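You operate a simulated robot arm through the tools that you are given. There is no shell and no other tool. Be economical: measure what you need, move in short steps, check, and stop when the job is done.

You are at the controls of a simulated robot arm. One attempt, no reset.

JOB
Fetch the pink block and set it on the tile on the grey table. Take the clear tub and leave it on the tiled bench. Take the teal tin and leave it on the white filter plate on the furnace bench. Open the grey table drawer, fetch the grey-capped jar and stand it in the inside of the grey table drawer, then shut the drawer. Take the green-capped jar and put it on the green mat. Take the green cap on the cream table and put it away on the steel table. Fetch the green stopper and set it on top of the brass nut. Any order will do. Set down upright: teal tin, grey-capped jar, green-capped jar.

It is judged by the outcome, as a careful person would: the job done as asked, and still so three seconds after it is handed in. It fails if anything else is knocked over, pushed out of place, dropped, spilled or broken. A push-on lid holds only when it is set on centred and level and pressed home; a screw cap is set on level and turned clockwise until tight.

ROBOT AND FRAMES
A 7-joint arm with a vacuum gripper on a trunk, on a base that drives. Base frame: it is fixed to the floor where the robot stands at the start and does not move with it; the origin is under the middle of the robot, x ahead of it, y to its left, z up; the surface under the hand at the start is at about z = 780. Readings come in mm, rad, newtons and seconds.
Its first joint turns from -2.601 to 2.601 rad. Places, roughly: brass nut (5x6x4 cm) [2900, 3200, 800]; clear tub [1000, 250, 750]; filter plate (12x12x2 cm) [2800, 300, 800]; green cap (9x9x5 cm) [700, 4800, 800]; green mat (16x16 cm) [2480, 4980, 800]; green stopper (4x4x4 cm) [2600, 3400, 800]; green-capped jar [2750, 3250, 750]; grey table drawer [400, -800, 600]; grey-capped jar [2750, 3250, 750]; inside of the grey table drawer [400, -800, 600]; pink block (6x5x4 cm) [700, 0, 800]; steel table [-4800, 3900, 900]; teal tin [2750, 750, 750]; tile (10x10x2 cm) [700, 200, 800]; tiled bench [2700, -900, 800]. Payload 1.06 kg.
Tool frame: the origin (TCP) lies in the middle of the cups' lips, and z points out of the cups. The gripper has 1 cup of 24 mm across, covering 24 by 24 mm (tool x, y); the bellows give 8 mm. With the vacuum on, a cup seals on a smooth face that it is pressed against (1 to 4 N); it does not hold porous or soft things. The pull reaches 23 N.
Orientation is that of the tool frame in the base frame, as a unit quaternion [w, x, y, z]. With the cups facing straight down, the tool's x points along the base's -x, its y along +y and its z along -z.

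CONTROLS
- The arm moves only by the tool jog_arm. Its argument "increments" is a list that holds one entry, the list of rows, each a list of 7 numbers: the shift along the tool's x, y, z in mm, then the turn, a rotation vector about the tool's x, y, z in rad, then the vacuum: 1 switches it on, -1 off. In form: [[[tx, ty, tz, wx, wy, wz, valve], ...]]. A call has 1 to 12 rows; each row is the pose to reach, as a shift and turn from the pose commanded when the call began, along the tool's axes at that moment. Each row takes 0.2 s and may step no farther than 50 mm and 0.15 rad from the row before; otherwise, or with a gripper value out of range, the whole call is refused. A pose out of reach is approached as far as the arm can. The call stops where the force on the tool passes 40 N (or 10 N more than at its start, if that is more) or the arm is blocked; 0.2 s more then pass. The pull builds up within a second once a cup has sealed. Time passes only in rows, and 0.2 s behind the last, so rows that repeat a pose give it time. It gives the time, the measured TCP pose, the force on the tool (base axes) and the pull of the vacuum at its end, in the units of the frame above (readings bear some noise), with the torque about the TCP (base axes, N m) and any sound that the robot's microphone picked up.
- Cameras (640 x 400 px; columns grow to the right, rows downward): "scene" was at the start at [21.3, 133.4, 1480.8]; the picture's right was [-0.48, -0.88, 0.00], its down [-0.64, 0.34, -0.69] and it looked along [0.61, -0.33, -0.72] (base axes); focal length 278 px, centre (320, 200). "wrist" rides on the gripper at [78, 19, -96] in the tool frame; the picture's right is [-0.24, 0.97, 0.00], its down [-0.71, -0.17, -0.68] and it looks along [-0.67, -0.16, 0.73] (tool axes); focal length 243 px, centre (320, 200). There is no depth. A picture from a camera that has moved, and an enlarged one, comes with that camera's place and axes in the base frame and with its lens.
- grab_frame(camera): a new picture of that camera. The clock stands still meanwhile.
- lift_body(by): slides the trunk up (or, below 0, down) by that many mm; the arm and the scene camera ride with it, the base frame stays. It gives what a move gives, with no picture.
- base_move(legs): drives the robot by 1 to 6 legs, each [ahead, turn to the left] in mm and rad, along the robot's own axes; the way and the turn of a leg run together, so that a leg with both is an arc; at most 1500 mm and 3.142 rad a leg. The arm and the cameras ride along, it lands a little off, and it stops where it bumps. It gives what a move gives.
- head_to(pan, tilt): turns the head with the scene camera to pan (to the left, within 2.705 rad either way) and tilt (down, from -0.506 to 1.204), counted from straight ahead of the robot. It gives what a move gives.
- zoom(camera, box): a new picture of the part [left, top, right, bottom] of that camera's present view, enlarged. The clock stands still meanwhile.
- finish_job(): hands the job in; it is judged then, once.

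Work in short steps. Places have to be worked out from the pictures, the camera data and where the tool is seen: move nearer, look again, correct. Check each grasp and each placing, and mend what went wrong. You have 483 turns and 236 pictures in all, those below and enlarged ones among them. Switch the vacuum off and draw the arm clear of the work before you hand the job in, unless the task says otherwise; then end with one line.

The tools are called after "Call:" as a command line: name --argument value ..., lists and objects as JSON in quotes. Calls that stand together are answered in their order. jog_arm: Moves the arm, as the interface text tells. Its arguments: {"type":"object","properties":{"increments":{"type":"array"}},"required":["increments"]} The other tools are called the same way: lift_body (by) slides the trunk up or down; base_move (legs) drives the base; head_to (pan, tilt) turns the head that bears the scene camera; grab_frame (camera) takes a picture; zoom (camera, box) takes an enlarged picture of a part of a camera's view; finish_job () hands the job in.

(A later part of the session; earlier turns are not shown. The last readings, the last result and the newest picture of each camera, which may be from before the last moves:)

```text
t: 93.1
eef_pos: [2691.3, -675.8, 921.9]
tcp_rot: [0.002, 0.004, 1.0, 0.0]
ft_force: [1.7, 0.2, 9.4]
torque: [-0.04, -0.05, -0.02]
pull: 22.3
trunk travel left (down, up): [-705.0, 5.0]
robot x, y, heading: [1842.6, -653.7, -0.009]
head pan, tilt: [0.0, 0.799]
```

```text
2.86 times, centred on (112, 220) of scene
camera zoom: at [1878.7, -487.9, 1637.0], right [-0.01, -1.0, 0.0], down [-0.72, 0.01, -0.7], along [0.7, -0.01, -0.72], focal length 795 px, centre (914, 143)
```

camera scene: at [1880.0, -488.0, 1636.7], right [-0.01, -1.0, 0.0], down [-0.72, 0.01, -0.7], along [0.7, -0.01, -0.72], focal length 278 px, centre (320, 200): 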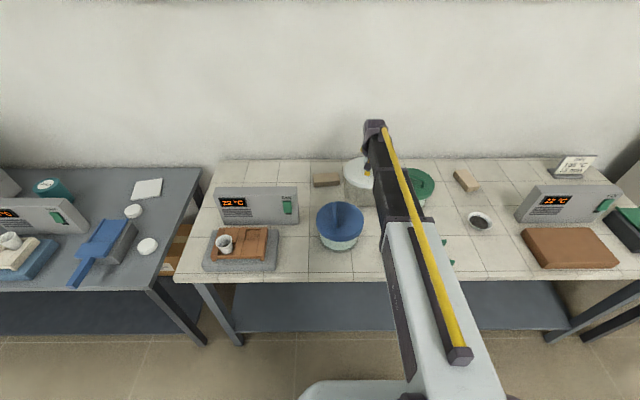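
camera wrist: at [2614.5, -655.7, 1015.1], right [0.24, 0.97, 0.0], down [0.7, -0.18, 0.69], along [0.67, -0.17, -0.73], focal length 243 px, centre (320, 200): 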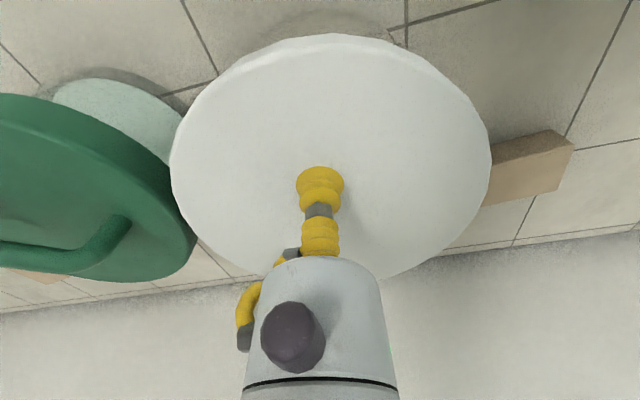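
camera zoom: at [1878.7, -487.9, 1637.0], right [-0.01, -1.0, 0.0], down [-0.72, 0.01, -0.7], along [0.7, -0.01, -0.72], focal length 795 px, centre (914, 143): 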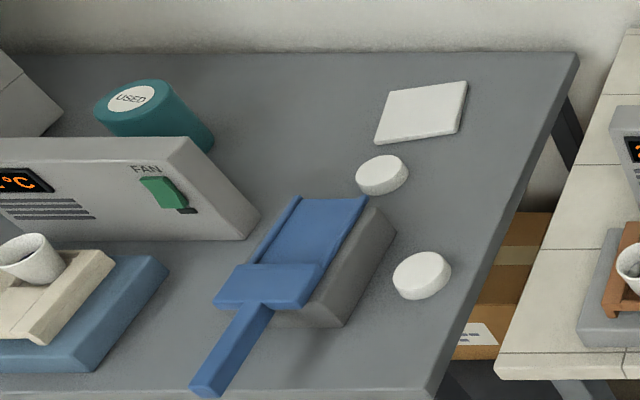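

Redo the release with smaller steps.

Call:
jog_arm --increments '[[[0, 0, 0, 0, 0, 0, -1], [0, 0, -1, 0, 0, 0, -1], [0, 0, -2, 0, 0, 0, -1], [0, 0, -12, 0, 0, 0, -1], [0, 0, -60, 0, 0, 0, -1], [0, 0, -105, 0, 0, 0, -1], [30, 0, -140, 0, 0, 0, -1], [70, 10, -165, 0, 0, 0, -1], [110, 10, -190, 0, 0, 0, -1]]]'

Call:
grab_frame --camera "wrist"

```text
t: 95.1
eef_pos: [2580.2, -662.7, 1108.4]
tcp_rot: [0.0, 0.004, 1.0, 0.0]
ft_force: [-0.4, 0.5, 0.1]
torque: [0.03, -0.02, -0.04]
pull: 0.0
trunk travel left (down, up): [-705.0, 5.0]
robot x, y, heading: [1842.1, -656.6, -0.007]
head pan, tilt: [0.0, 0.799]
```

```text
199 pictures are left
camera wrist: at [2503.4, -643.6, 1204.0], right [0.24, 0.97, 0.0], down [0.71, -0.18, 0.69], along [0.66, -0.17, -0.73], focal length 243 px, centre (320, 200)
```

wrist: 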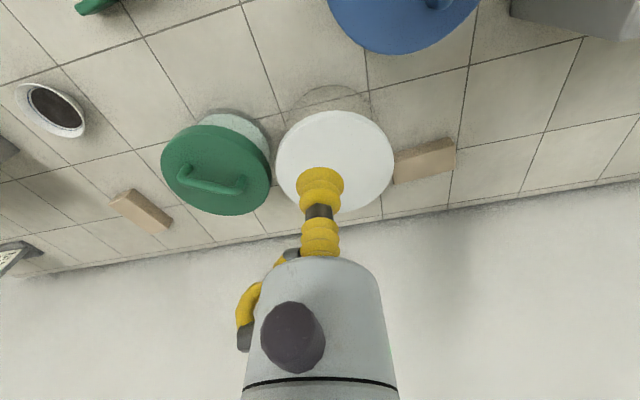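

Tub placed well. Retract, then drive to (1880,400) for the furnace bench.

Call:
jog_arm --increments '[[[45, 0, -15, 0, 0, 0, -1], [90, 0, -30, 0, 0, 0, -1], [135, 0, -45, 0, 0, 0, -1], [170, 0, -60, 0, 0, 0, -1]]]'

Call:
base_move --legs '[[0, 1.535], [1060, 0], [0, -1.53]]'

Call:
grab_frame --camera "wrist"

Call:
grab_frame --camera "scene"

```text
t: 96.1
eef_pos: [2411.4, -661.7, 1169.6]
tcp_rot: [-0.001, 0.005, 1.0, 0.0]
ft_force: [-0.6, -0.1, -0.2]
torque: [0.03, 0.0, -0.01]
pull: 0.1
trunk travel left (down, up): [-705.0, 5.0]
robot x, y, heading: [1842.6, -658.6, -0.007]
head pan, tilt: [0.0, 0.799]
```

```text
t: 108.9
eef_pos: [2474.2, 393.4, 1168.3]
tcp_rot: [0.0, 0.005, 1.0, -0.001]
ft_force: [-0.3, 0.0, 0.7]
torque: [0.01, -0.01, 0.01]
pull: 0.0
trunk travel left (down, up): [-705.0, 5.0]
robot x, y, heading: [1910.4, 404.4, -0.007]
head pan, tilt: [0.0, 0.799]
```

```text
198 pictures are left
camera wrist: at [2397.1, 412.4, 1263.6], right [0.25, 0.97, 0.0], down [0.71, -0.18, 0.69], along [0.66, -0.17, -0.73], focal length 243 px, centre (320, 200)
```

wrist: 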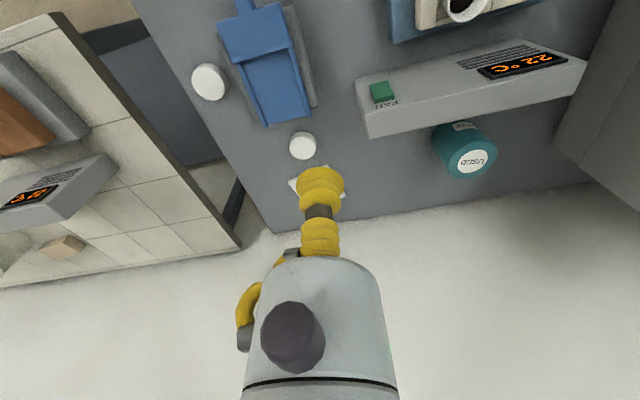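

```text
197 pictures are left
camera scene: at [1943.1, 567.4, 1636.7], right [-0.01, -1.0, 0.0], down [-0.72, 0.01, -0.7], along [0.7, -0.01, -0.72], focal length 278 px, centre (320, 200)
```

scene: 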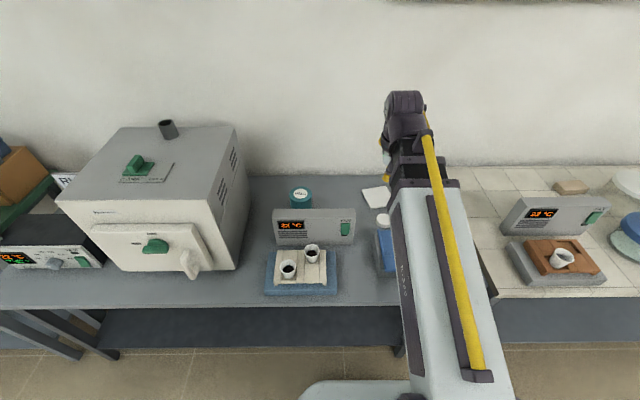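

Tin top ≈(2727,630,878). Move above it and look.

Call:
jog_arm --increments '[[[-32, 30, 0, 0, 0, 0, -1], [-64, 60, 0, 0, 0, 0, -1], [-96, 90, 0, 0, 0, 0, -1], [-128, 120, 10, 0, 0, 0, -1], [-160, 150, 30, 0, 0, 0, -1], [-192, 180, 50, 0, 0, 0, -1], [-224, 210, 70, 0, 0, 0, -1], [-252, 236, 95, 0, 0, 0, -1], [-252, 236, 140, 0, 0, 0, -1]]]'

Call:
grab_frame --camera "wrist"

```text
t: 110.9
eef_pos: [2731.2, 627.3, 1027.7]
tcp_rot: [0.0, 0.006, 1.0, -0.001]
ft_force: [0.3, 0.9, 0.7]
torque: [0.01, -0.01, 0.01]
pull: 0.0
trunk travel left (down, up): [-705.0, 5.0]
robot x, y, heading: [1910.4, 400.4, -0.013]
head pan, tilt: [0.0, 0.799]
```

```text
196 pictures are left
camera wrist: at [2653.3, 645.9, 1122.8], right [0.25, 0.97, 0.0], down [0.71, -0.18, 0.69], along [0.66, -0.17, -0.73], focal length 243 px, centre (320, 200)
```

wrist: 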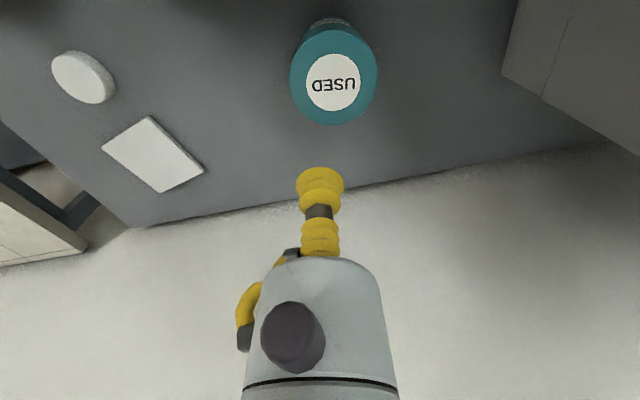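

Tin centre ≈(2726,639). Lower onto it.

Call:
jog_arm --increments '[[[5, 12, 45, 0, 0, 0, 1], [5, 12, 90, 0, 0, 0, 1], [5, 12, 125, 0, 0, 0, 1]]]'

Call:
grab_frame --camera "wrist"

```text
t: 111.7
eef_pos: [2725.9, 636.7, 902.4]
tcp_rot: [0.0, 0.006, 1.0, -0.001]
ft_force: [0.5, -0.2, 0.2]
torque: [-0.02, -0.01, -0.01]
pull: 0.1
trunk travel left (down, up): [-705.0, 5.0]
robot x, y, heading: [1905.6, 399.1, -0.015]
head pan, tilt: [0.0, 0.799]
```

```text
195 pictures are left
camera wrist: at [2647.9, 657.0, 997.0], right [0.25, 0.97, 0.0], down [0.71, -0.18, 0.69], along [0.66, -0.17, -0.73], focal length 243 px, centre (320, 200)
```

wrist: 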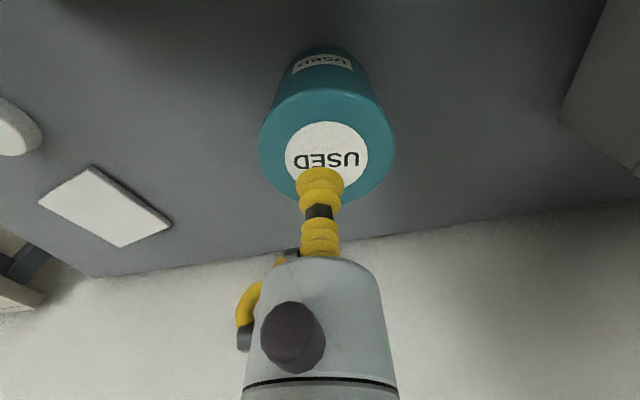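

Plate triangulates to ≈(2808,307, z≈760). Now press onto the tin.

Call:
jog_arm --increments '[[[3, 4, 12, 0, 0, 0, 1], [3, 4, 18, 0, 0, 0, 1], [3, 4, 22, 0, 0, 0, 1], [3, 4, 26, 0, 0, 0, 1], [3, 4, 29, 0, 0, 0, 1]]]'

```text
t: 112.9
eef_pos: [2721.8, 640.3, 874.4]
tcp_rot: [0.0, 0.005, 1.0, -0.001]
ft_force: [1.0, 0.5, -0.7]
torque: [0.06, 0.01, 0.0]
pull: 0.1
trunk travel left (down, up): [-705.0, 5.0]
robot x, y, heading: [1906.6, 402.6, -0.008]
head pan, tilt: [0.0, 0.799]
```

Call:
jog_arm --increments '[[[0, 0, 3, 0, 0, 0, 1], [0, 0, 6, 0, 0, 0, 1], [0, 0, 9, 0, 0, 0, 1], [0, 0, 9, 0, 0, 0, 1]]]'

Call:
grab_frame --camera "wrist"

```text
t: 113.9
eef_pos: [2722.7, 641.7, 864.6]
tcp_rot: [-0.001, 0.006, 1.0, -0.001]
ft_force: [-0.1, 0.9, -0.5]
torque: [0.03, -0.03, -0.04]
pull: 0.0
trunk travel left (down, up): [-705.0, 5.0]
robot x, y, heading: [1909.2, 398.4, -0.009]
head pan, tilt: [0.0, 0.799]
```

```text
194 pictures are left
camera wrist: at [2644.2, 661.7, 960.5], right [0.25, 0.97, 0.0], down [0.71, -0.18, 0.69], along [0.66, -0.17, -0.73], focal length 243 px, centre (320, 200)
```

wrist: 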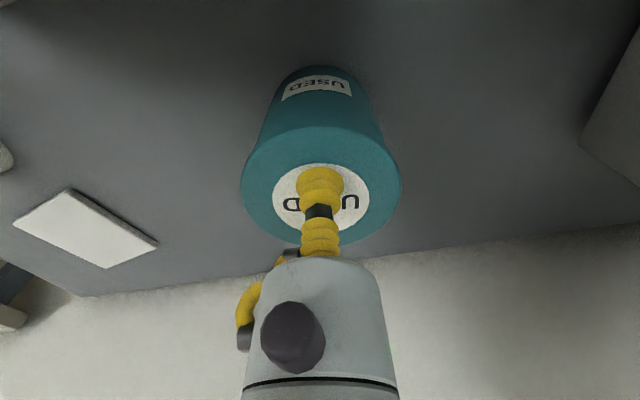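

Call:
jog_arm --increments '[[[0, 0, 4, 0, 0, 0, 1], [0, 0, 8, 0, 0, 0, 1], [0, 0, 12, 0, 0, 0, 1], [0, 0, 12, 0, 0, 0, 1]]]'

```text
t: 114.9
eef_pos: [2721.7, 640.8, 854.5]
tcp_rot: [0.001, 0.005, 1.0, 0.0]
ft_force: [6.4, 2.6, 19.6]
torque: [-0.02, 0.04, 0.05]
pull: 22.9
trunk travel left (down, up): [-705.0, 5.0]
robot x, y, heading: [1905.2, 400.0, -0.01]
head pan, tilt: [0.0, 0.799]
```

Sealed. Lift and carry toward the plate.

Call:
jog_arm --increments '[[[0, 0, -10, 0, 0, 0, 1], [0, 0, -50, 0, 0, 0, 1], [0, 0, -100, 0, 0, 0, 1], [0, -45, -110, 0, 0, 0, 1], [-8, -90, -110, 0, 0, 0, 1], [-16, -135, -110, 0, 0, 0, 1], [-24, -180, -110, 0, 0, 0, 1], [-32, -220, -110, 0, 0, 0, 1]]]'

Call:
grab_frame --camera "wrist"

Call:
zoom --camera "scene" --box '[260, 150, 420, 250]'

```text
t: 116.7
eef_pos: [2751.7, 419.9, 963.4]
tcp_rot: [0.0, 0.006, 1.0, -0.002]
ft_force: [-0.8, 0.3, -4.1]
torque: [-0.01, 0.12, 0.0]
pull: 23.1
trunk travel left (down, up): [-705.0, 5.0]
robot x, y, heading: [1904.1, 400.1, -0.014]
head pan, tilt: [0.0, 0.799]
```

```text
193 pictures are left
camera wrist: at [2674.5, 439.7, 1058.3], right [0.25, 0.97, 0.0], down [0.71, -0.18, 0.69], along [0.66, -0.17, -0.73], focal length 243 px, centre (320, 200)
```

wrist: 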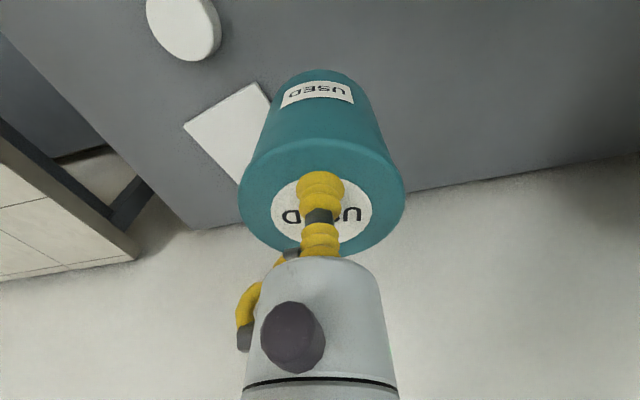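

```text
4.00 times, centred on (340, 200) of scene
camera zoom: at [1943.7, 567.2, 1636.7], right [-0.01, -1.0, 0.0], down [-0.72, 0.01, -0.7], along [0.7, -0.01, -0.72], focal length 1113 px, centre (240, 200)
```

zoom: 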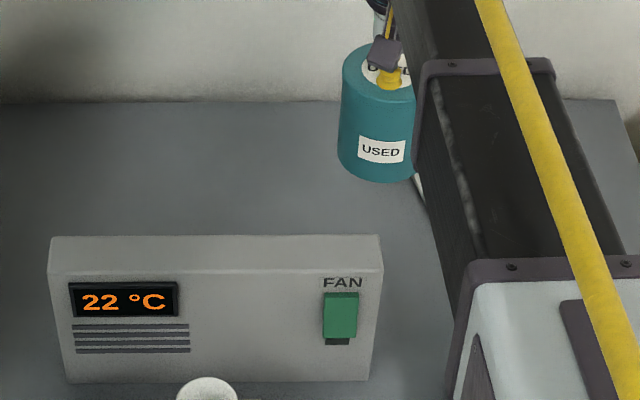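

Plate centre ≈(2814,302). Move the tin above it.

Call:
jog_arm --increments '[[[-20, -40, 0, 0, 0, 0, 1], [-40, -80, 0, 0, 0, 0, 1], [-62, -118, 0, 0, 0, 0, 1], [-62, -118, 30, 0, 0, 0, 1]]]'

Call:
grab_frame --camera "wrist"

Call:
zoom --camera "scene" --box '[310, 150, 470, 250]'

```text
t: 117.7
eef_pos: [2812.2, 302.5, 932.9]
tcp_rot: [0.0, 0.005, 1.0, -0.001]
ft_force: [0.3, -0.2, -3.6]
torque: [0.01, 0.08, -0.01]
pull: 22.4
trunk travel left (down, up): [-705.0, 5.0]
robot x, y, heading: [1908.7, 402.2, -0.01]
head pan, tilt: [0.0, 0.799]
```

```text
191 pictures are left
camera wrist: at [2734.4, 322.3, 1028.7], right [0.25, 0.97, 0.0], down [0.71, -0.18, 0.69], along [0.66, -0.17, -0.73], focal length 243 px, centre (320, 200)
```

wrist: 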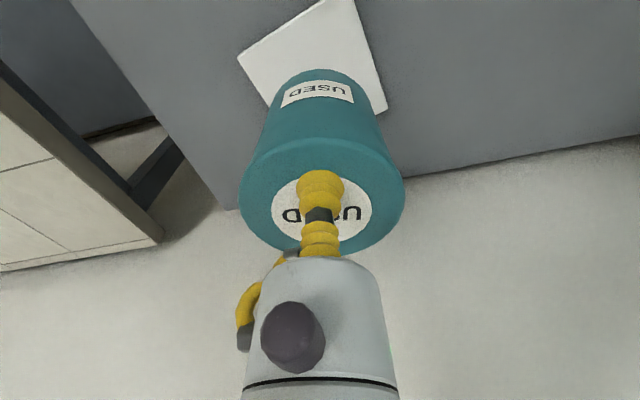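

```text
4.00 times, centred on (390, 200) of scene
camera zoom: at [1943.7, 567.3, 1636.7], right [-0.01, -1.0, 0.0], down [-0.72, 0.01, -0.7], along [0.7, -0.01, -0.72], focal length 1113 px, centre (40, 200)
```

zoom: 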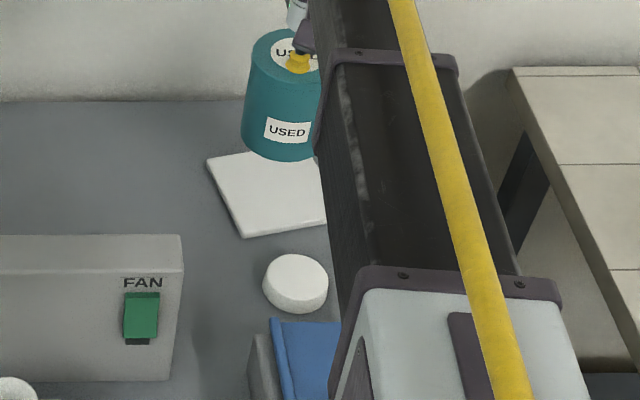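

Centre confirmed ≈(2814,298). Lower.

Call:
jog_arm --increments '[[[-2, -4, 20, 0, 0, 0, 1], [-2, -4, 35, 0, 0, 0, 1], [-2, -4, 42, 0, 0, 0, 1]]]'

Call:
grab_frame --camera "wrist"

```text
t: 118.5
eef_pos: [2812.9, 298.2, 891.3]
tcp_rot: [0.0, 0.004, 1.0, 0.0]
ft_force: [0.8, 0.3, -4.5]
torque: [-0.01, 0.07, 0.0]
pull: 22.8
trunk travel left (down, up): [-705.0, 5.0]
robot x, y, heading: [1905.2, 402.3, -0.015]
head pan, tilt: [0.0, 0.799]
```

```text
189 pictures are left
camera wrist: at [2736.6, 318.6, 986.8], right [0.25, 0.97, 0.0], down [0.71, -0.18, 0.69], along [0.66, -0.17, -0.73], focal length 243 px, centre (320, 200)
```

wrist: 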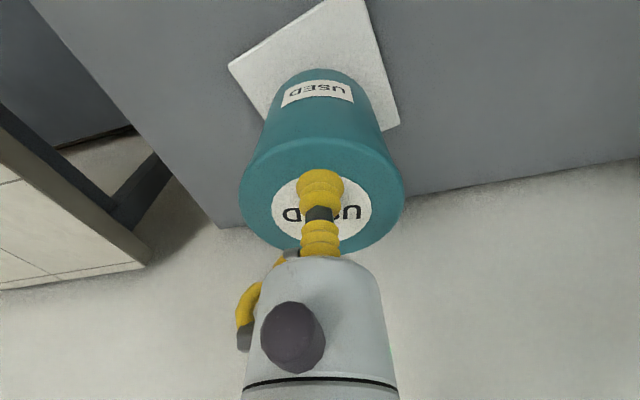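

Call:
jog_arm --increments '[[[-3, 0, 5, 0, 0, 0, 1], [-3, 0, 10, 0, 0, 0, 1], [-3, 0, 13, 0, 0, 0, 1]]]'

```text
t: 119.3
eef_pos: [2817.4, 299.3, 878.3]
tcp_rot: [-0.001, 0.005, 1.0, 0.0]
ft_force: [0.1, -0.2, -4.7]
torque: [0.01, 0.08, -0.03]
pull: 23.0
trunk travel left (down, up): [-705.0, 5.0]
robot x, y, heading: [1907.5, 399.2, -0.009]
head pan, tilt: [0.0, 0.799]
```

Call:
jog_arm --increments '[[[0, 0, 2, 0, 0, 0, 1], [0, 0, 4, 0, 0, 0, 1], [0, 0, 6, 0, 0, 0, 1]]]'

```text
t: 120.1
eef_pos: [2817.2, 298.4, 871.3]
tcp_rot: [-0.001, 0.005, 1.0, -0.001]
ft_force: [-1.0, -0.9, -5.5]
torque: [0.01, 0.09, -0.01]
pull: 22.8
trunk travel left (down, up): [-705.0, 5.0]
robot x, y, heading: [1907.5, 404.1, -0.011]
head pan, tilt: [0.0, 0.799]
```

Call:
jog_arm --increments '[[[0, 0, 2, 0, 0, 0, 1], [0, 0, 3, 0, 0, 0, 1], [0, 0, 4, 0, 0, 0, 1]]]'

```text
t: 120.9
eef_pos: [2816.2, 298.2, 871.3]
tcp_rot: [0.001, 0.006, 1.0, -0.001]
ft_force: [-2.1, -0.8, 7.0]
torque: [-0.01, 0.03, -0.02]
pull: 23.1
trunk travel left (down, up): [-705.0, 5.0]
robot x, y, heading: [1909.8, 400.0, -0.013]
head pan, tilt: [0.0, 0.799]
```

Contact. Release and rise.

Call:
jog_arm --increments '[[[0, 0, 0, 0, 0, 0, -1], [0, 0, -1, 0, 0, 0, -1], [0, 0, -2, 0, 0, 0, -1], [0, 0, -12, 0, 0, 0, -1], [0, 0, -55, 0, 0, 0, -1], [0, 0, -100, 0, 0, 0, -1], [20, 0, -140, 0, 0, 0, -1], [50, 0, -175, 0, 0, 0, -1], [90, 0, -200, 0, 0, 0, -1]]]'

Call:
grab_frame --camera "wrist"

```text
t: 122.9
eef_pos: [2726.6, 299.1, 1071.2]
tcp_rot: [0.001, 0.006, 1.0, -0.001]
ft_force: [0.1, 0.5, -1.2]
torque: [-0.04, 0.02, 0.02]
pull: 0.0
trunk travel left (down, up): [-705.0, 5.0]
robot x, y, heading: [1905.6, 397.1, -0.01]
head pan, tilt: [0.0, 0.799]
```

```text
188 pictures are left
camera wrist: at [2648.0, 318.4, 1165.5], right [0.25, 0.97, 0.0], down [0.71, -0.18, 0.69], along [0.66, -0.17, -0.73], focal length 243 px, centre (320, 200)
```

wrist: 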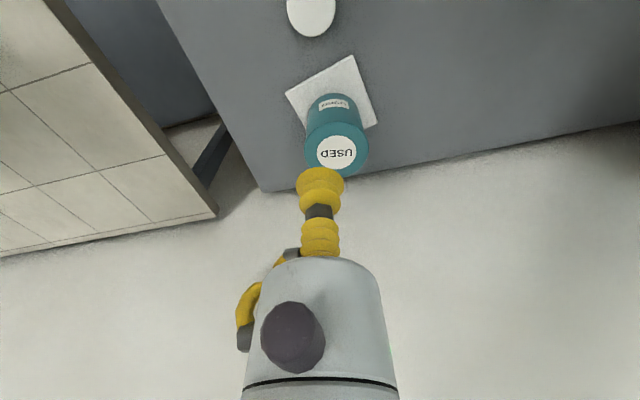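

Tin is upright on the plate. Retract and drive toward the green bench around y≈3200.

Call:
jog_arm --increments '[[[45, 10, -15, 0, 0, 0, -1], [90, 20, -30, 0, 0, 0, -1], [135, 40, -45, 0, 0, 0, -1], [180, 60, -60, 0, 0, 0, -1], [225, 80, -80, 0, 0, 0, -1], [255, 90, -100, 0, 0, 0, -1]]]'

Call:
base_move --legs '[[0, 1.6], [1400, 0]]'

Call:
head_to --pan -0.5 --tilt 0.5

Call:
grab_frame --camera "scene"

```text
refused: row 3 steps farther than a row can; nothing moved
```

```text
t: 125.3
eef_pos: [2599.5, 848.9, 1069.0]
tcp_rot: [0.002, -0.337, 0.941, -0.014]
ft_force: [-0.3, -1.4, -0.1]
torque: [0.02, -0.03, 0.02]
pull: 0.0
trunk travel left (down, up): [-705.0, 5.0]
robot x, y, heading: [1903.5, 397.0, 0.696]
head pan, tilt: [0.0, 0.799]
stopped in leg 1: the force on the tool passed its limit at 115 N (the readings are from after the stop); the commanded pose is now the measured one
```

```text
t: 126.3
eef_pos: [2599.6, 848.8, 1068.8]
tcp_rot: [0.003, -0.337, 0.941, -0.013]
ft_force: [0.6, -4.5, -0.2]
torque: [0.13, 0.01, 0.01]
pull: 0.0
trunk travel left (down, up): [-705.0, 5.0]
robot x, y, heading: [1905.0, 398.0, 0.697]
head pan, tilt: [-0.499, 0.499]
```

```text
187 pictures are left
camera scene: at [1851.2, 516.8, 1662.7], right [0.2, -0.98, 0.0], down [-0.47, -0.09, -0.88], along [0.86, 0.17, -0.48], focal length 278 px, centre (320, 200)
```

scene: 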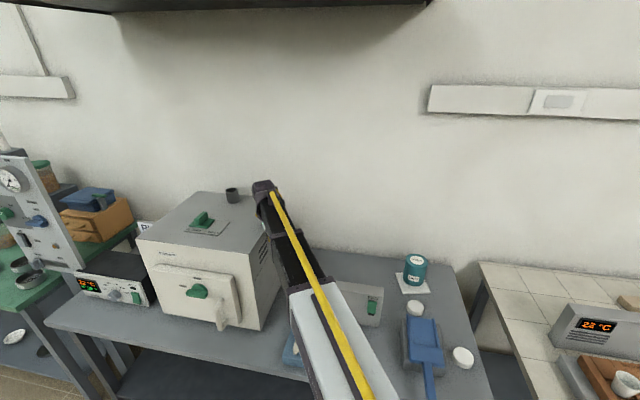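

The hand brushed the furnace (my retraction had been refused). Turn back to the former heading and compare the furnace position with the earlier picture.

Call:
base_move --legs '[[0, -0.707]]'

Call:
head_to --pan 0.0 --tilt 0.8

Call:
grab_frame --camera "scene"

```text
t: 128.6
eef_pos: [2725.6, 287.2, 1070.5]
tcp_rot: [-0.002, 0.012, 1.0, -0.013]
ft_force: [-0.2, 0.0, -1.0]
torque: [0.0, -0.03, 0.01]
pull: 0.1
trunk travel left (down, up): [-705.0, 5.0]
robot x, y, heading: [1903.9, 398.2, -0.012]
head pan, tilt: [-0.499, 0.499]
```

```text
t: 129.5
eef_pos: [2724.9, 287.0, 1070.9]
tcp_rot: [-0.001, 0.012, 1.0, -0.014]
ft_force: [0.1, -0.1, -0.4]
torque: [-0.02, -0.02, -0.01]
pull: 0.1
trunk travel left (down, up): [-705.0, 5.0]
robot x, y, heading: [1906.5, 399.9, -0.013]
head pan, tilt: [0.0, 0.799]
```

```text
186 pictures are left
camera scene: at [1943.8, 567.3, 1636.7], right [-0.02, -1.0, 0.0], down [-0.72, 0.01, -0.7], along [0.7, -0.01, -0.72], focal length 278 px, centre (320, 200)
```

scene: 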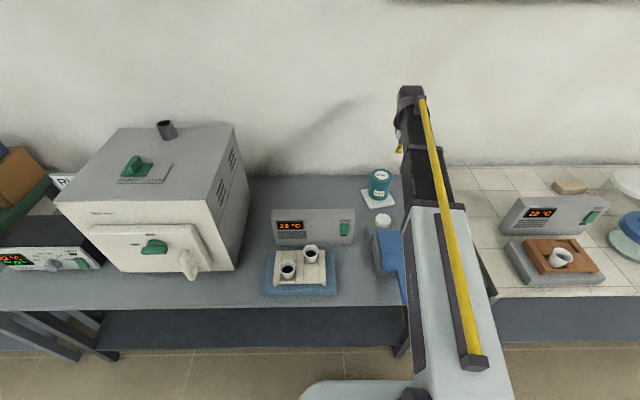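

Furnace hasn't moved (same pixels). Now straighten the small tilt and retract the hand properly.

Call:
jog_arm --increments '[[[40, 10, -15, -0.028, 0, 0, -1], [80, 20, -30, -0.028, 0, 0, -1], [120, 35, -45, -0.028, 0, 0, -1], [160, 50, -60, -0.028, 0, 0, -1], [200, 65, -75, -0.028, 0, 0, -1], [240, 80, -95, -0.028, 0, 0, -1], [265, 90, -115, -0.028, 0, 0, -1]]]'

```text
t: 131.1
eef_pos: [2461.8, 386.4, 1183.5]
tcp_rot: [-0.002, 0.012, 1.0, 0.001]
ft_force: [0.0, 0.3, -0.4]
torque: [0.02, 0.0, 0.01]
pull: 0.0
trunk travel left (down, up): [-705.0, 5.0]
robot x, y, heading: [1905.1, 399.9, -0.013]
head pan, tilt: [0.0, 0.799]
```

Call:
base_move --legs '[[-80, 0], [0, 1.585], [1400, 0]]'

Call:
head_to --pan -0.5 --tilt 0.5

Call:
grab_frame --camera "scene"

```text
t: 142.7
eef_pos: [1820.7, 2368.8, 1184.5]
tcp_rot: [-0.001, -0.705, 0.709, -0.001]
ft_force: [-0.1, -0.3, 0.4]
torque: [0.0, -0.01, -0.01]
pull: 0.1
trunk travel left (down, up): [-705.0, 5.0]
robot x, y, heading: [1817.9, 1814.9, 1.569]
head pan, tilt: [0.0, 0.799]
```

```text
t: 143.6
eef_pos: [1821.3, 2368.5, 1184.7]
tcp_rot: [-0.001, -0.705, 0.709, -0.001]
ft_force: [-0.7, 0.0, 0.1]
torque: [0.03, 0.02, 0.0]
pull: 0.0
trunk travel left (down, up): [-705.0, 5.0]
robot x, y, heading: [1816.0, 1809.6, 1.577]
head pan, tilt: [-0.499, 0.499]
```

```text
185 pictures are left
camera scene: at [1688.7, 1845.4, 1662.6], right [0.88, -0.48, 0.0], down [-0.23, -0.42, -0.88], along [0.42, 0.77, -0.48], focal length 278 px, centre (320, 200)
```

scene: 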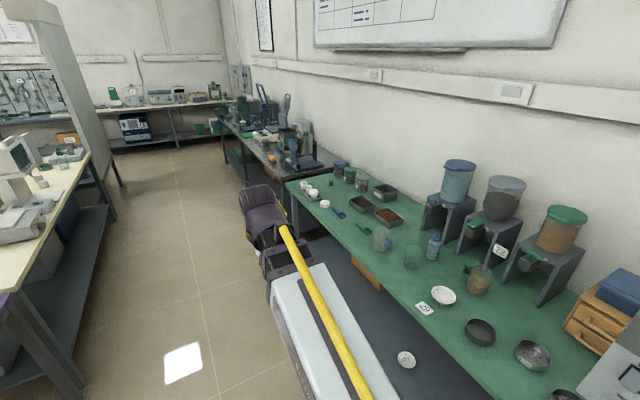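

Call:
zoom --camera "scene" --box '[280, 150, 440, 250]'

Call:
base_move --legs '[[1400, 0]]'

Call:
head_to --pan -1.5 --tilt 0.7

Call:
grab_frame --camera "scene"

```text
4.00 times, centred on (360, 200) of scene
camera zoom: at [1688.7, 1845.4, 1662.6], right [0.88, -0.48, 0.0], down [-0.23, -0.42, -0.88], along [0.42, 0.77, -0.48], focal length 1113 px, centre (160, 200)
```

zoom: 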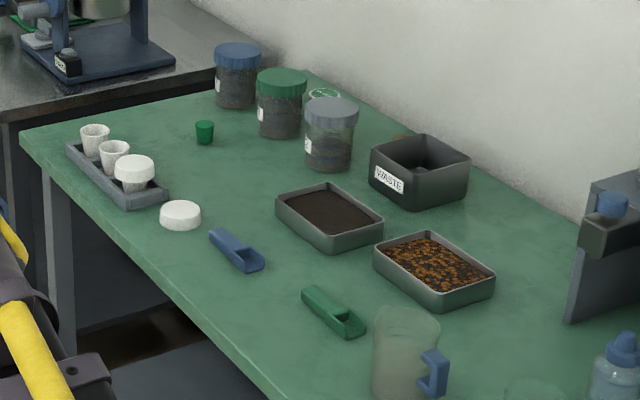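

```text
t: 150.6
eef_pos: [1799.2, 3768.2, 1183.2]
tcp_rot: [0.001, 0.71, -0.704, 0.001]
ft_force: [0.5, 0.2, -0.6]
torque: [-0.01, -0.02, -0.01]
pull: 0.0
trunk travel left (down, up): [-705.0, 5.0]
robot x, y, heading: [1800.4, 3212.3, 1.59]
head pan, tilt: [-0.499, 0.499]
```

```text
t: 151.8
eef_pos: [1798.4, 3767.4, 1183.7]
tcp_rot: [0.001, 0.71, -0.704, 0.001]
ft_force: [-0.8, 0.0, -0.9]
torque: [0.03, 0.01, 0.0]
pull: 0.1
trunk travel left (down, up): [-705.0, 5.0]
robot x, y, heading: [1803.0, 3212.7, 1.587]
head pan, tilt: [-1.499, 0.7]
```

```text
183 pictures are left
camera scene: at [1716.7, 3168.9, 1645.0], right [0.09, -1.0, 0.0], down [-0.64, -0.06, -0.77], along [0.76, 0.07, -0.64], focal length 278 px, centre (320, 200)
```

scene: 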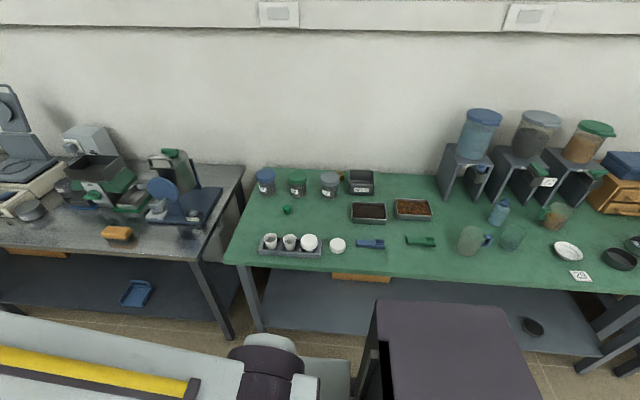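

Call:
zoom --camera "scene" --box '[240, 150, 400, 250]'

```text
4.00 times, centred on (320, 200) of scene
camera zoom: at [1716.7, 3168.9, 1645.0], right [0.09, -1.0, 0.0], down [-0.64, -0.06, -0.77], along [0.76, 0.07, -0.64], focal length 1113 px, centre (320, 200)
```

zoom: 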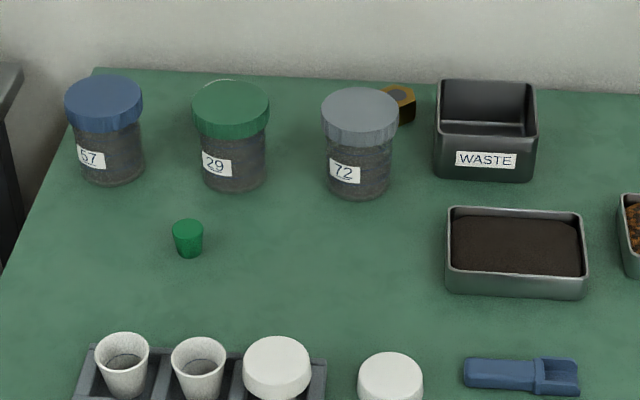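

Drive nearer: to about (1985,3270) facing the bench.

Call:
base_move --legs '[[0, -1.287], [190, 0], [0, -0.3]]'

Call:
head_to --pan 0.0 --tilt 0.75

Call:
grab_frame --camera "wrist"

Call:
grab_frame --camera "scene"

```text
t: 157.6
eef_pos: [2542.4, 3261.6, 1185.1]
tcp_rot: [-0.002, 0.004, 1.0, 0.0]
ft_force: [-0.3, 0.4, 0.0]
torque: [0.0, 0.0, 0.0]
pull: 0.0
trunk travel left (down, up): [-705.0, 5.0]
robot x, y, heading: [1989.1, 3266.9, 0.001]
head pan, tilt: [-1.499, 0.7]
```

```text
t: 159.2
eef_pos: [2543.2, 3262.0, 1183.5]
tcp_rot: [-0.002, 0.004, 1.0, 0.0]
ft_force: [0.1, 0.4, -0.1]
torque: [0.06, -0.01, 0.01]
pull: 0.1
trunk travel left (down, up): [-705.0, 5.0]
robot x, y, heading: [1987.4, 3270.9, 0.005]
head pan, tilt: [0.0, 0.75]
```

```text
181 pictures are left
camera wrist: at [2465.0, 3281.4, 1279.2], right [0.24, 0.97, 0.0], down [0.71, -0.18, 0.68], along [0.66, -0.17, -0.73], focal length 243 px, centre (320, 200)
```

wrist: 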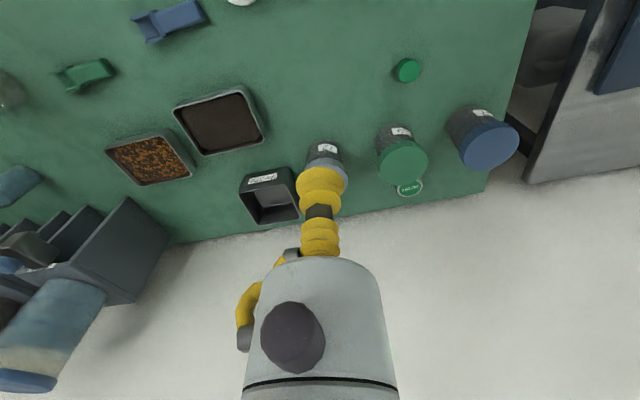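

```text
180 pictures are left
camera scene: at [2022.8, 3435.7, 1640.7], right [0.0, -1.0, 0.0], down [-0.68, 0.0, -0.73], along [0.73, 0.0, -0.68], focal length 278 px, centre (320, 200)
```

scene: 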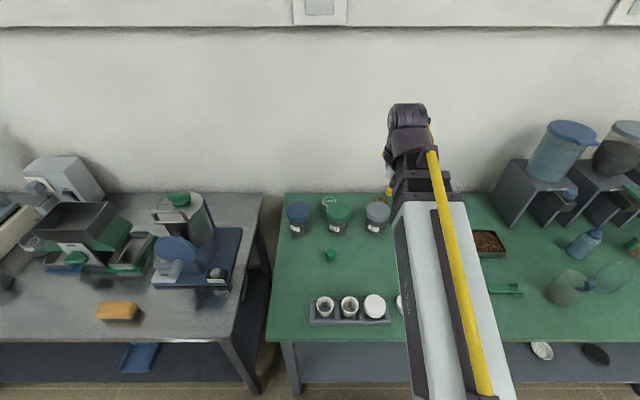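

Shift the hand sideways to see the nut next to the grey jar.

Call:
jog_arm --increments '[[[-25, -40, 0, 0, 0, 0, -1], [-50, -80, 0, 0, 0, 0, -1], [-75, -120, 0, 0, 0, 0, -1]]]'

Call:
grab_frame --camera "wrist"

Call:
zoom --camera "scene" --box '[280, 160, 440, 260]'

```text
t: 159.9
eef_pos: [2617.5, 3141.3, 1184.5]
tcp_rot: [-0.002, 0.005, 1.0, 0.0]
ft_force: [-0.7, 0.1, -0.5]
torque: [0.0, 0.01, -0.05]
pull: 0.0
trunk travel left (down, up): [-705.0, 5.0]
robot x, y, heading: [1987.6, 3269.0, 0.004]
head pan, tilt: [0.0, 0.75]
```

```text
179 pictures are left
camera wrist: at [2540.4, 3160.5, 1278.9], right [0.24, 0.97, 0.0], down [0.71, -0.18, 0.68], along [0.66, -0.17, -0.73], focal length 243 px, centre (320, 200)
```

wrist: 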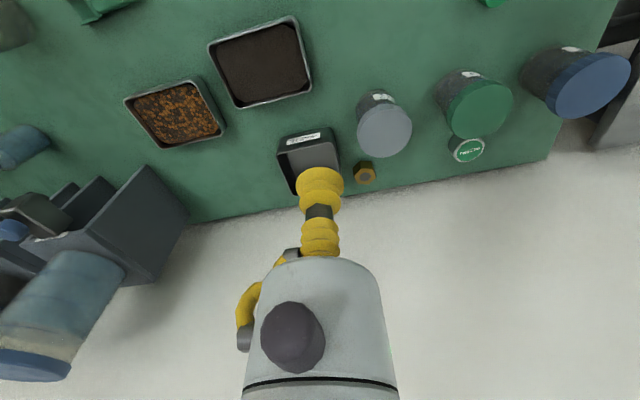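

```text
4.00 times, centred on (360, 210) of scene
camera zoom: at [2023.0, 3435.5, 1640.7], right [0.0, -1.0, 0.0], down [-0.68, 0.0, -0.73], along [0.73, 0.0, -0.68], focal length 1113 px, centre (160, 160)
```

zoom: 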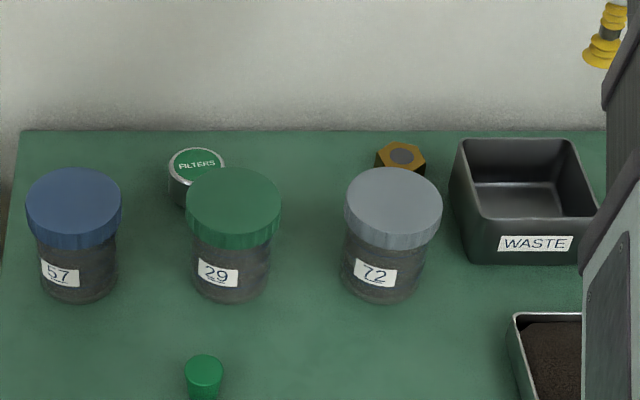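

Nut ≈(2897,3177,~818); stopper ≈(2620,3395,~814). Go above the stopper.

Call:
jog_arm --increments '[[[0, 42, 15, 0, 0, 0, -1], [0, 84, 35, 0, 0, 0, -1], [0, 126, 55, 0, 0, 0, -1], [0, 168, 75, 0, 0, 0, -1], [0, 210, 95, 0, 0, 0, -1], [-2, 252, 115, 0, 0, 0, -1], [-2, 254, 160, 0, 0, 0, -1], [-2, 254, 205, 0, 0, 0, -1], [-2, 254, 250, 0, 0, 0, -1]]]'

Call:
grab_frame --camera "wrist"

```text
t: 161.9
eef_pos: [2619.0, 3395.4, 932.0]
tcp_rot: [-0.002, 0.004, 1.0, 0.0]
ft_force: [0.0, 0.4, 0.3]
torque: [0.0, 0.01, 0.01]
pull: 0.0
trunk travel left (down, up): [-705.0, 5.0]
robot x, y, heading: [1984.7, 3267.2, 0.006]
head pan, tilt: [0.0, 0.75]
```

```text
177 pictures are left
camera wrist: at [2541.1, 3414.8, 1028.0], right [0.24, 0.97, 0.0], down [0.71, -0.18, 0.68], along [0.66, -0.17, -0.73], focal length 243 px, centre (320, 200)
```

wrist: 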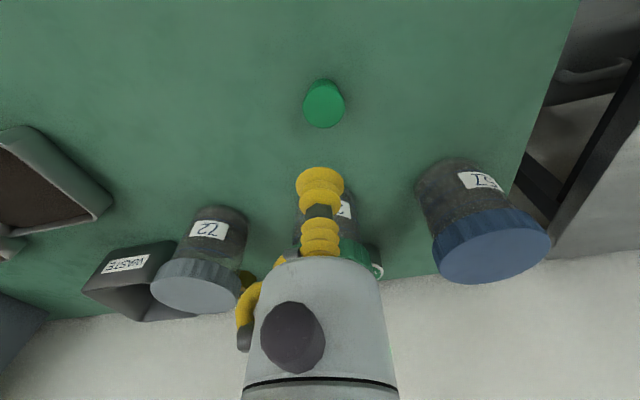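

Call:
jog_arm --increments '[[[-5, 2, 40, 0, 0, 0, -1], [-5, 2, 80, 0, 0, 0, 1], [-5, 2, 98, 0, 0, 0, 1]]]'

Call:
grab_frame --camera "wrist"

```text
t: 162.8
eef_pos: [2624.7, 3397.3, 835.3]
tcp_rot: [-0.001, 0.004, 1.0, 0.0]
ft_force: [0.9, -0.1, -1.0]
torque: [-0.03, -0.02, -0.01]
pull: 22.4
trunk travel left (down, up): [-705.0, 5.0]
robot x, y, heading: [1985.9, 3267.8, -0.001]
head pan, tilt: [0.0, 0.75]
```

```text
176 pictures are left
camera wrist: at [2546.5, 3416.7, 930.7], right [0.24, 0.97, 0.0], down [0.71, -0.18, 0.68], along [0.66, -0.17, -0.73], focal length 243 px, centre (320, 200)
```

wrist: 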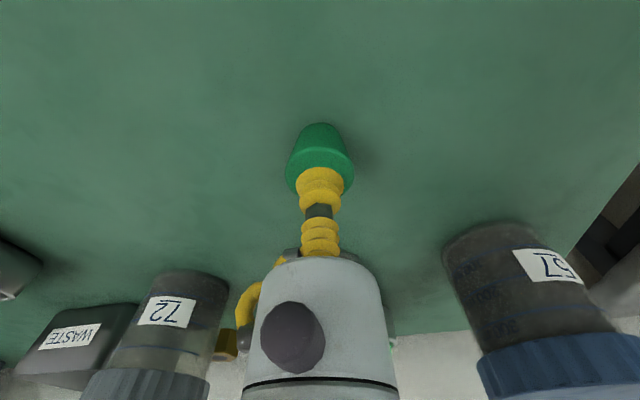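

Already sealed (bench is ≈796, so nut top ≈836). Lift high and carry above the nut.

Call:
jog_arm --increments '[[[0, 0, -45, 0, 0, 0, 1], [0, 0, -90, 0, 0, 0, 1], [0, 0, -135, 0, 0, 0, 1], [0, 0, -180, 0, 0, 0, 1], [-38, -31, -180, 0, 0, 0, 1], [-76, -62, -180, 0, 0, 0, 1], [-114, -93, -180, 0, 0, 0, 1], [-152, -124, -180, 0, 0, 0, 1], [-190, -155, -180, 0, 0, 0, 1], [-220, -185, -180, 0, 0, 0, 1]]]'

Call:
grab_frame --camera "wrist"

```text
t: 164.9
eef_pos: [2843.2, 3211.1, 1015.1]
tcp_rot: [-0.002, 0.004, 1.0, 0.0]
ft_force: [0.2, -0.4, -1.4]
torque: [0.02, -0.01, 0.0]
pull: 22.9
trunk travel left (down, up): [-705.0, 5.0]
robot x, y, heading: [1989.2, 3266.0, 0.004]
head pan, tilt: [0.0, 0.75]
```

```text
175 pictures are left
camera wrist: at [2766.3, 3229.5, 1110.4], right [0.24, 0.97, 0.0], down [0.71, -0.18, 0.68], along [0.66, -0.17, -0.73], focal length 243 px, centre (320, 200)
```

wrist: 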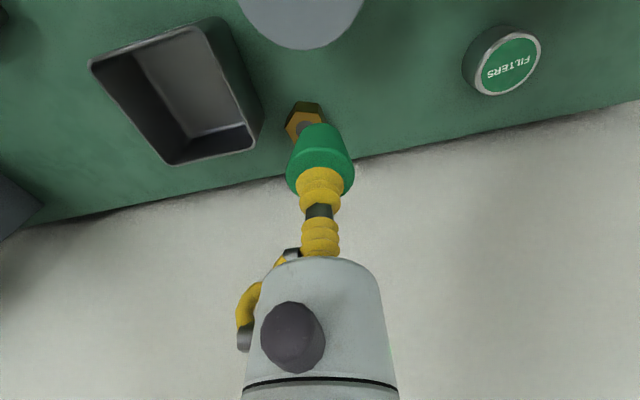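

Call:
zoom --camera "wrist" --box '[260, 80, 372, 150]'

Call:
zoom --camera "scene" --box '[330, 160, 442, 230]'

```text
5.71 times, centred on (316, 115) of wrist
camera zoom: at [2766.3, 3229.5, 1110.4], right [0.24, 0.97, 0.0], down [0.71, -0.18, 0.68], along [0.66, -0.17, -0.73], focal length 1386 px, centre (343, 686)
```

zoom: 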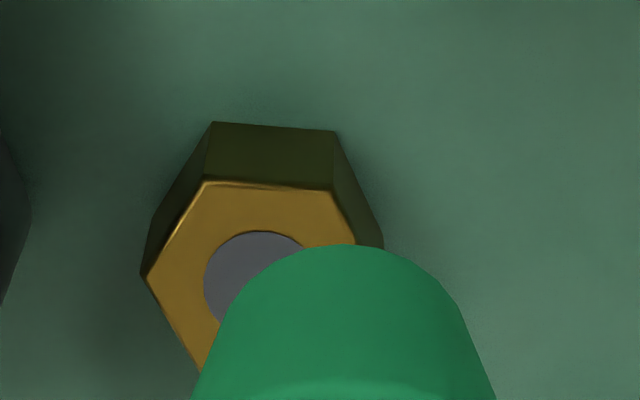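

```text
5.71 times, centred on (386, 195) of scene
camera zoom: at [2023.1, 3435.5, 1640.7], right [0.0, -1.0, 0.0], down [-0.68, 0.0, -0.73], along [0.73, 0.0, -0.68], focal length 1589 px, centre (-57, 229)
```

zoom: 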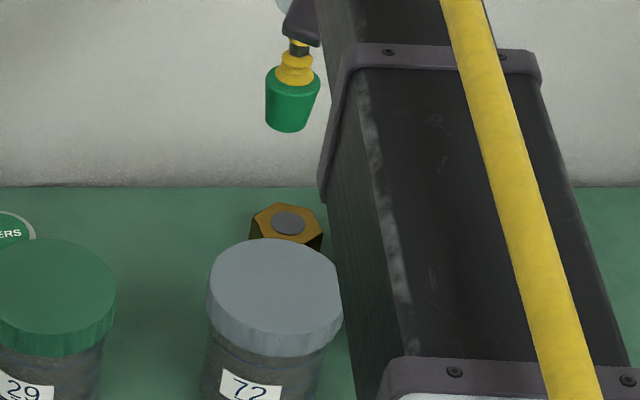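

Nut ≈(2898,3177.5,833). Move over it and lower near.

Call:
jog_arm --increments '[[[-30, -17, 0, 0, 0, 0, 1], [-55, -33.5, 0, 0, 0, 0, 1], [-55, -33.5, 40, 0, 0, 0, 1], [-55, -33.5, 80, 0, 0, 0, 1], [-55, -33.5, 105, 0, 0, 0, 1]]]'

Call:
grab_frame --camera "wrist"

Call:
zoom --camera "scene" --box '[330, 160, 442, 230]'

```text
t: 166.2
eef_pos: [2898.4, 3176.3, 908.1]
tcp_rot: [-0.003, 0.004, 1.0, 0.0]
ft_force: [-0.3, 0.0, 0.4]
torque: [0.01, 0.0, 0.01]
pull: 22.9
trunk travel left (down, up): [-705.0, 5.0]
robot x, y, heading: [1984.6, 3265.7, -0.003]
head pan, tilt: [0.0, 0.75]
```

```text
172 pictures are left
camera wrist: at [2820.4, 3195.7, 1004.4], right [0.24, 0.97, 0.0], down [0.71, -0.18, 0.68], along [0.66, -0.17, -0.73], focal length 243 px, centre (320, 200)
```

wrist: 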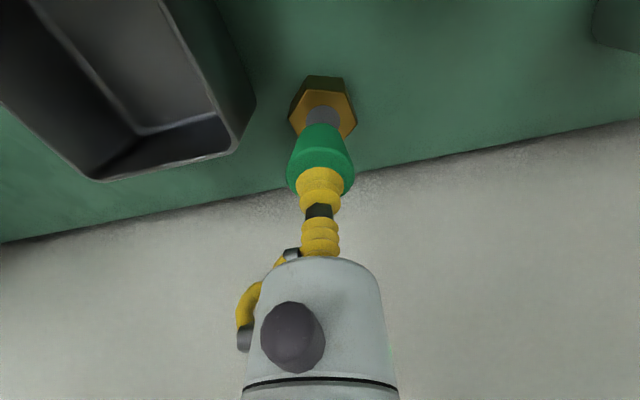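

```text
5.71 times, centred on (386, 195) of scene
camera zoom: at [2022.9, 3435.7, 1640.7], right [0.0, -1.0, 0.0], down [-0.68, 0.0, -0.73], along [0.73, 0.0, -0.68], focal length 1589 px, centre (-57, 229)
```

zoom: 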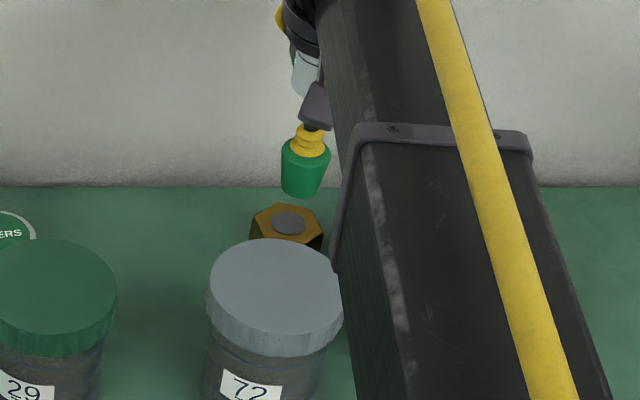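

Shift y by +3 and lower slowly.

Call:
jog_arm --increments '[[[1, 3, 12, 0, 0, 0, 1], [1, 3, 22, 0, 0, 0, 1], [1, 3, 27, 0, 0, 0, 1]]]'

Call:
zoom --camera "scene" --box '[330, 160, 442, 230]'

Call:
zoom --camera "wrist" --box '[240, 80, 400, 180]'

```text
t: 166.9
eef_pos: [2895.9, 3179.1, 882.4]
tcp_rot: [-0.001, 0.004, 1.0, 0.0]
ft_force: [-0.1, 0.4, -0.6]
torque: [-0.02, -0.02, -0.01]
pull: 22.3
trunk travel left (down, up): [-705.0, 5.0]
robot x, y, heading: [1987.0, 3267.4, -0.002]
head pan, tilt: [0.0, 0.75]
```

```text
5.71 times, centred on (386, 195) of scene
camera zoom: at [2022.8, 3435.7, 1640.7], right [0.0, -1.0, 0.0], down [-0.68, 0.0, -0.73], along [0.73, 0.0, -0.68], focal length 1589 px, centre (-57, 229)
```

zoom: 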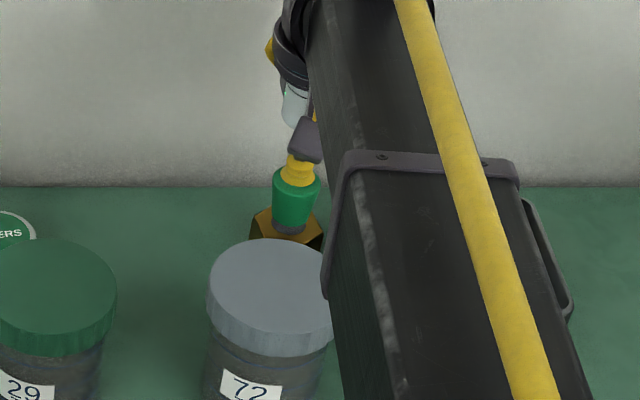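

```text
4.00 times, centred on (320, 130) of wrist
camera zoom: at [2818.9, 3198.9, 978.0], right [0.24, 0.97, 0.0], down [0.71, -0.18, 0.68], along [0.66, -0.17, -0.73], focal length 970 px, centre (320, 480)
```

zoom: 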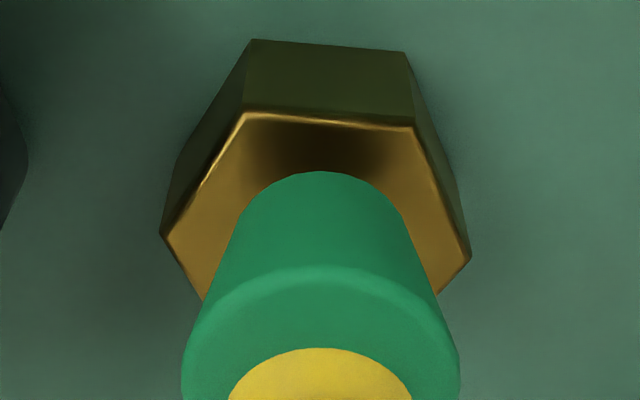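

Well centred. Lower to contact.

Call:
jog_arm --increments '[[[0, 0, 2, 0, 0, 0, 1], [0, 0, 4, 0, 0, 0, 1], [0, 0, 5, 0, 0, 0, 1]]]'

```text
t: 167.8
eef_pos: [2896.0, 3179.4, 877.6]
tcp_rot: [-0.002, 0.005, 1.0, -0.001]
ft_force: [0.5, -0.4, -0.3]
torque: [-0.01, 0.0, -0.01]
pull: 23.1
trunk travel left (down, up): [-705.0, 5.0]
robot x, y, heading: [1985.2, 3266.7, -0.001]
head pan, tilt: [0.0, 0.75]
```

Call:
jog_arm --increments '[[[0, 0, 2, 0, 0, 0, 1], [0, 0, 3, 0, 0, 0, 1], [0, 0, 4, 0, 0, 0, 1]]]'

```text
t: 168.6
eef_pos: [2896.7, 3179.9, 874.5]
tcp_rot: [-0.002, 0.005, 1.0, 0.0]
ft_force: [-0.4, 0.4, -0.1]
torque: [0.0, -0.06, -0.02]
pull: 22.9
trunk travel left (down, up): [-705.0, 5.0]
robot x, y, heading: [1986.1, 3269.3, -0.004]
head pan, tilt: [0.0, 0.75]
```

Call:
jog_arm --increments '[[[0, 0, 1, 0, 0, 0, 1], [0, 0, 2, 0, 0, 0, 1], [0, 0, 3, 0, 0, 0, 1]]]'

Call:
zoom --camera "scene" --box '[330, 160, 442, 230]'

```text
t: 169.3
eef_pos: [2896.7, 3179.7, 868.9]
tcp_rot: [-0.002, 0.004, 1.0, 0.0]
ft_force: [0.4, -0.6, -0.3]
torque: [0.01, -0.03, 0.02]
pull: 22.8
trunk travel left (down, up): [-705.0, 5.0]
robot x, y, heading: [1982.4, 3264.1, 0.001]
head pan, tilt: [0.0, 0.75]
```

```text
5.71 times, centred on (386, 195) of scene
camera zoom: at [2022.8, 3435.7, 1640.7], right [0.0, -1.0, 0.0], down [-0.68, 0.0, -0.73], along [0.73, 0.0, -0.68], focal length 1589 px, centre (-57, 229)
```

zoom: 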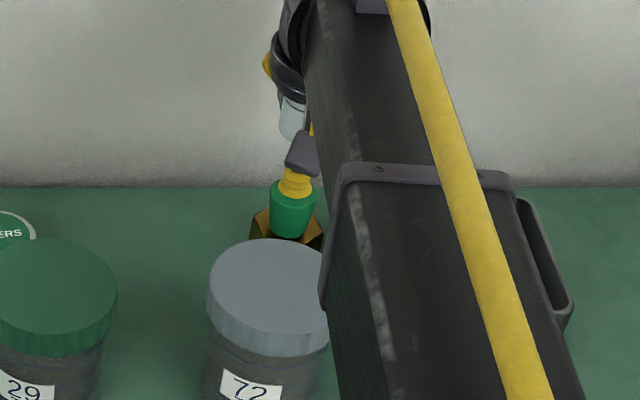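

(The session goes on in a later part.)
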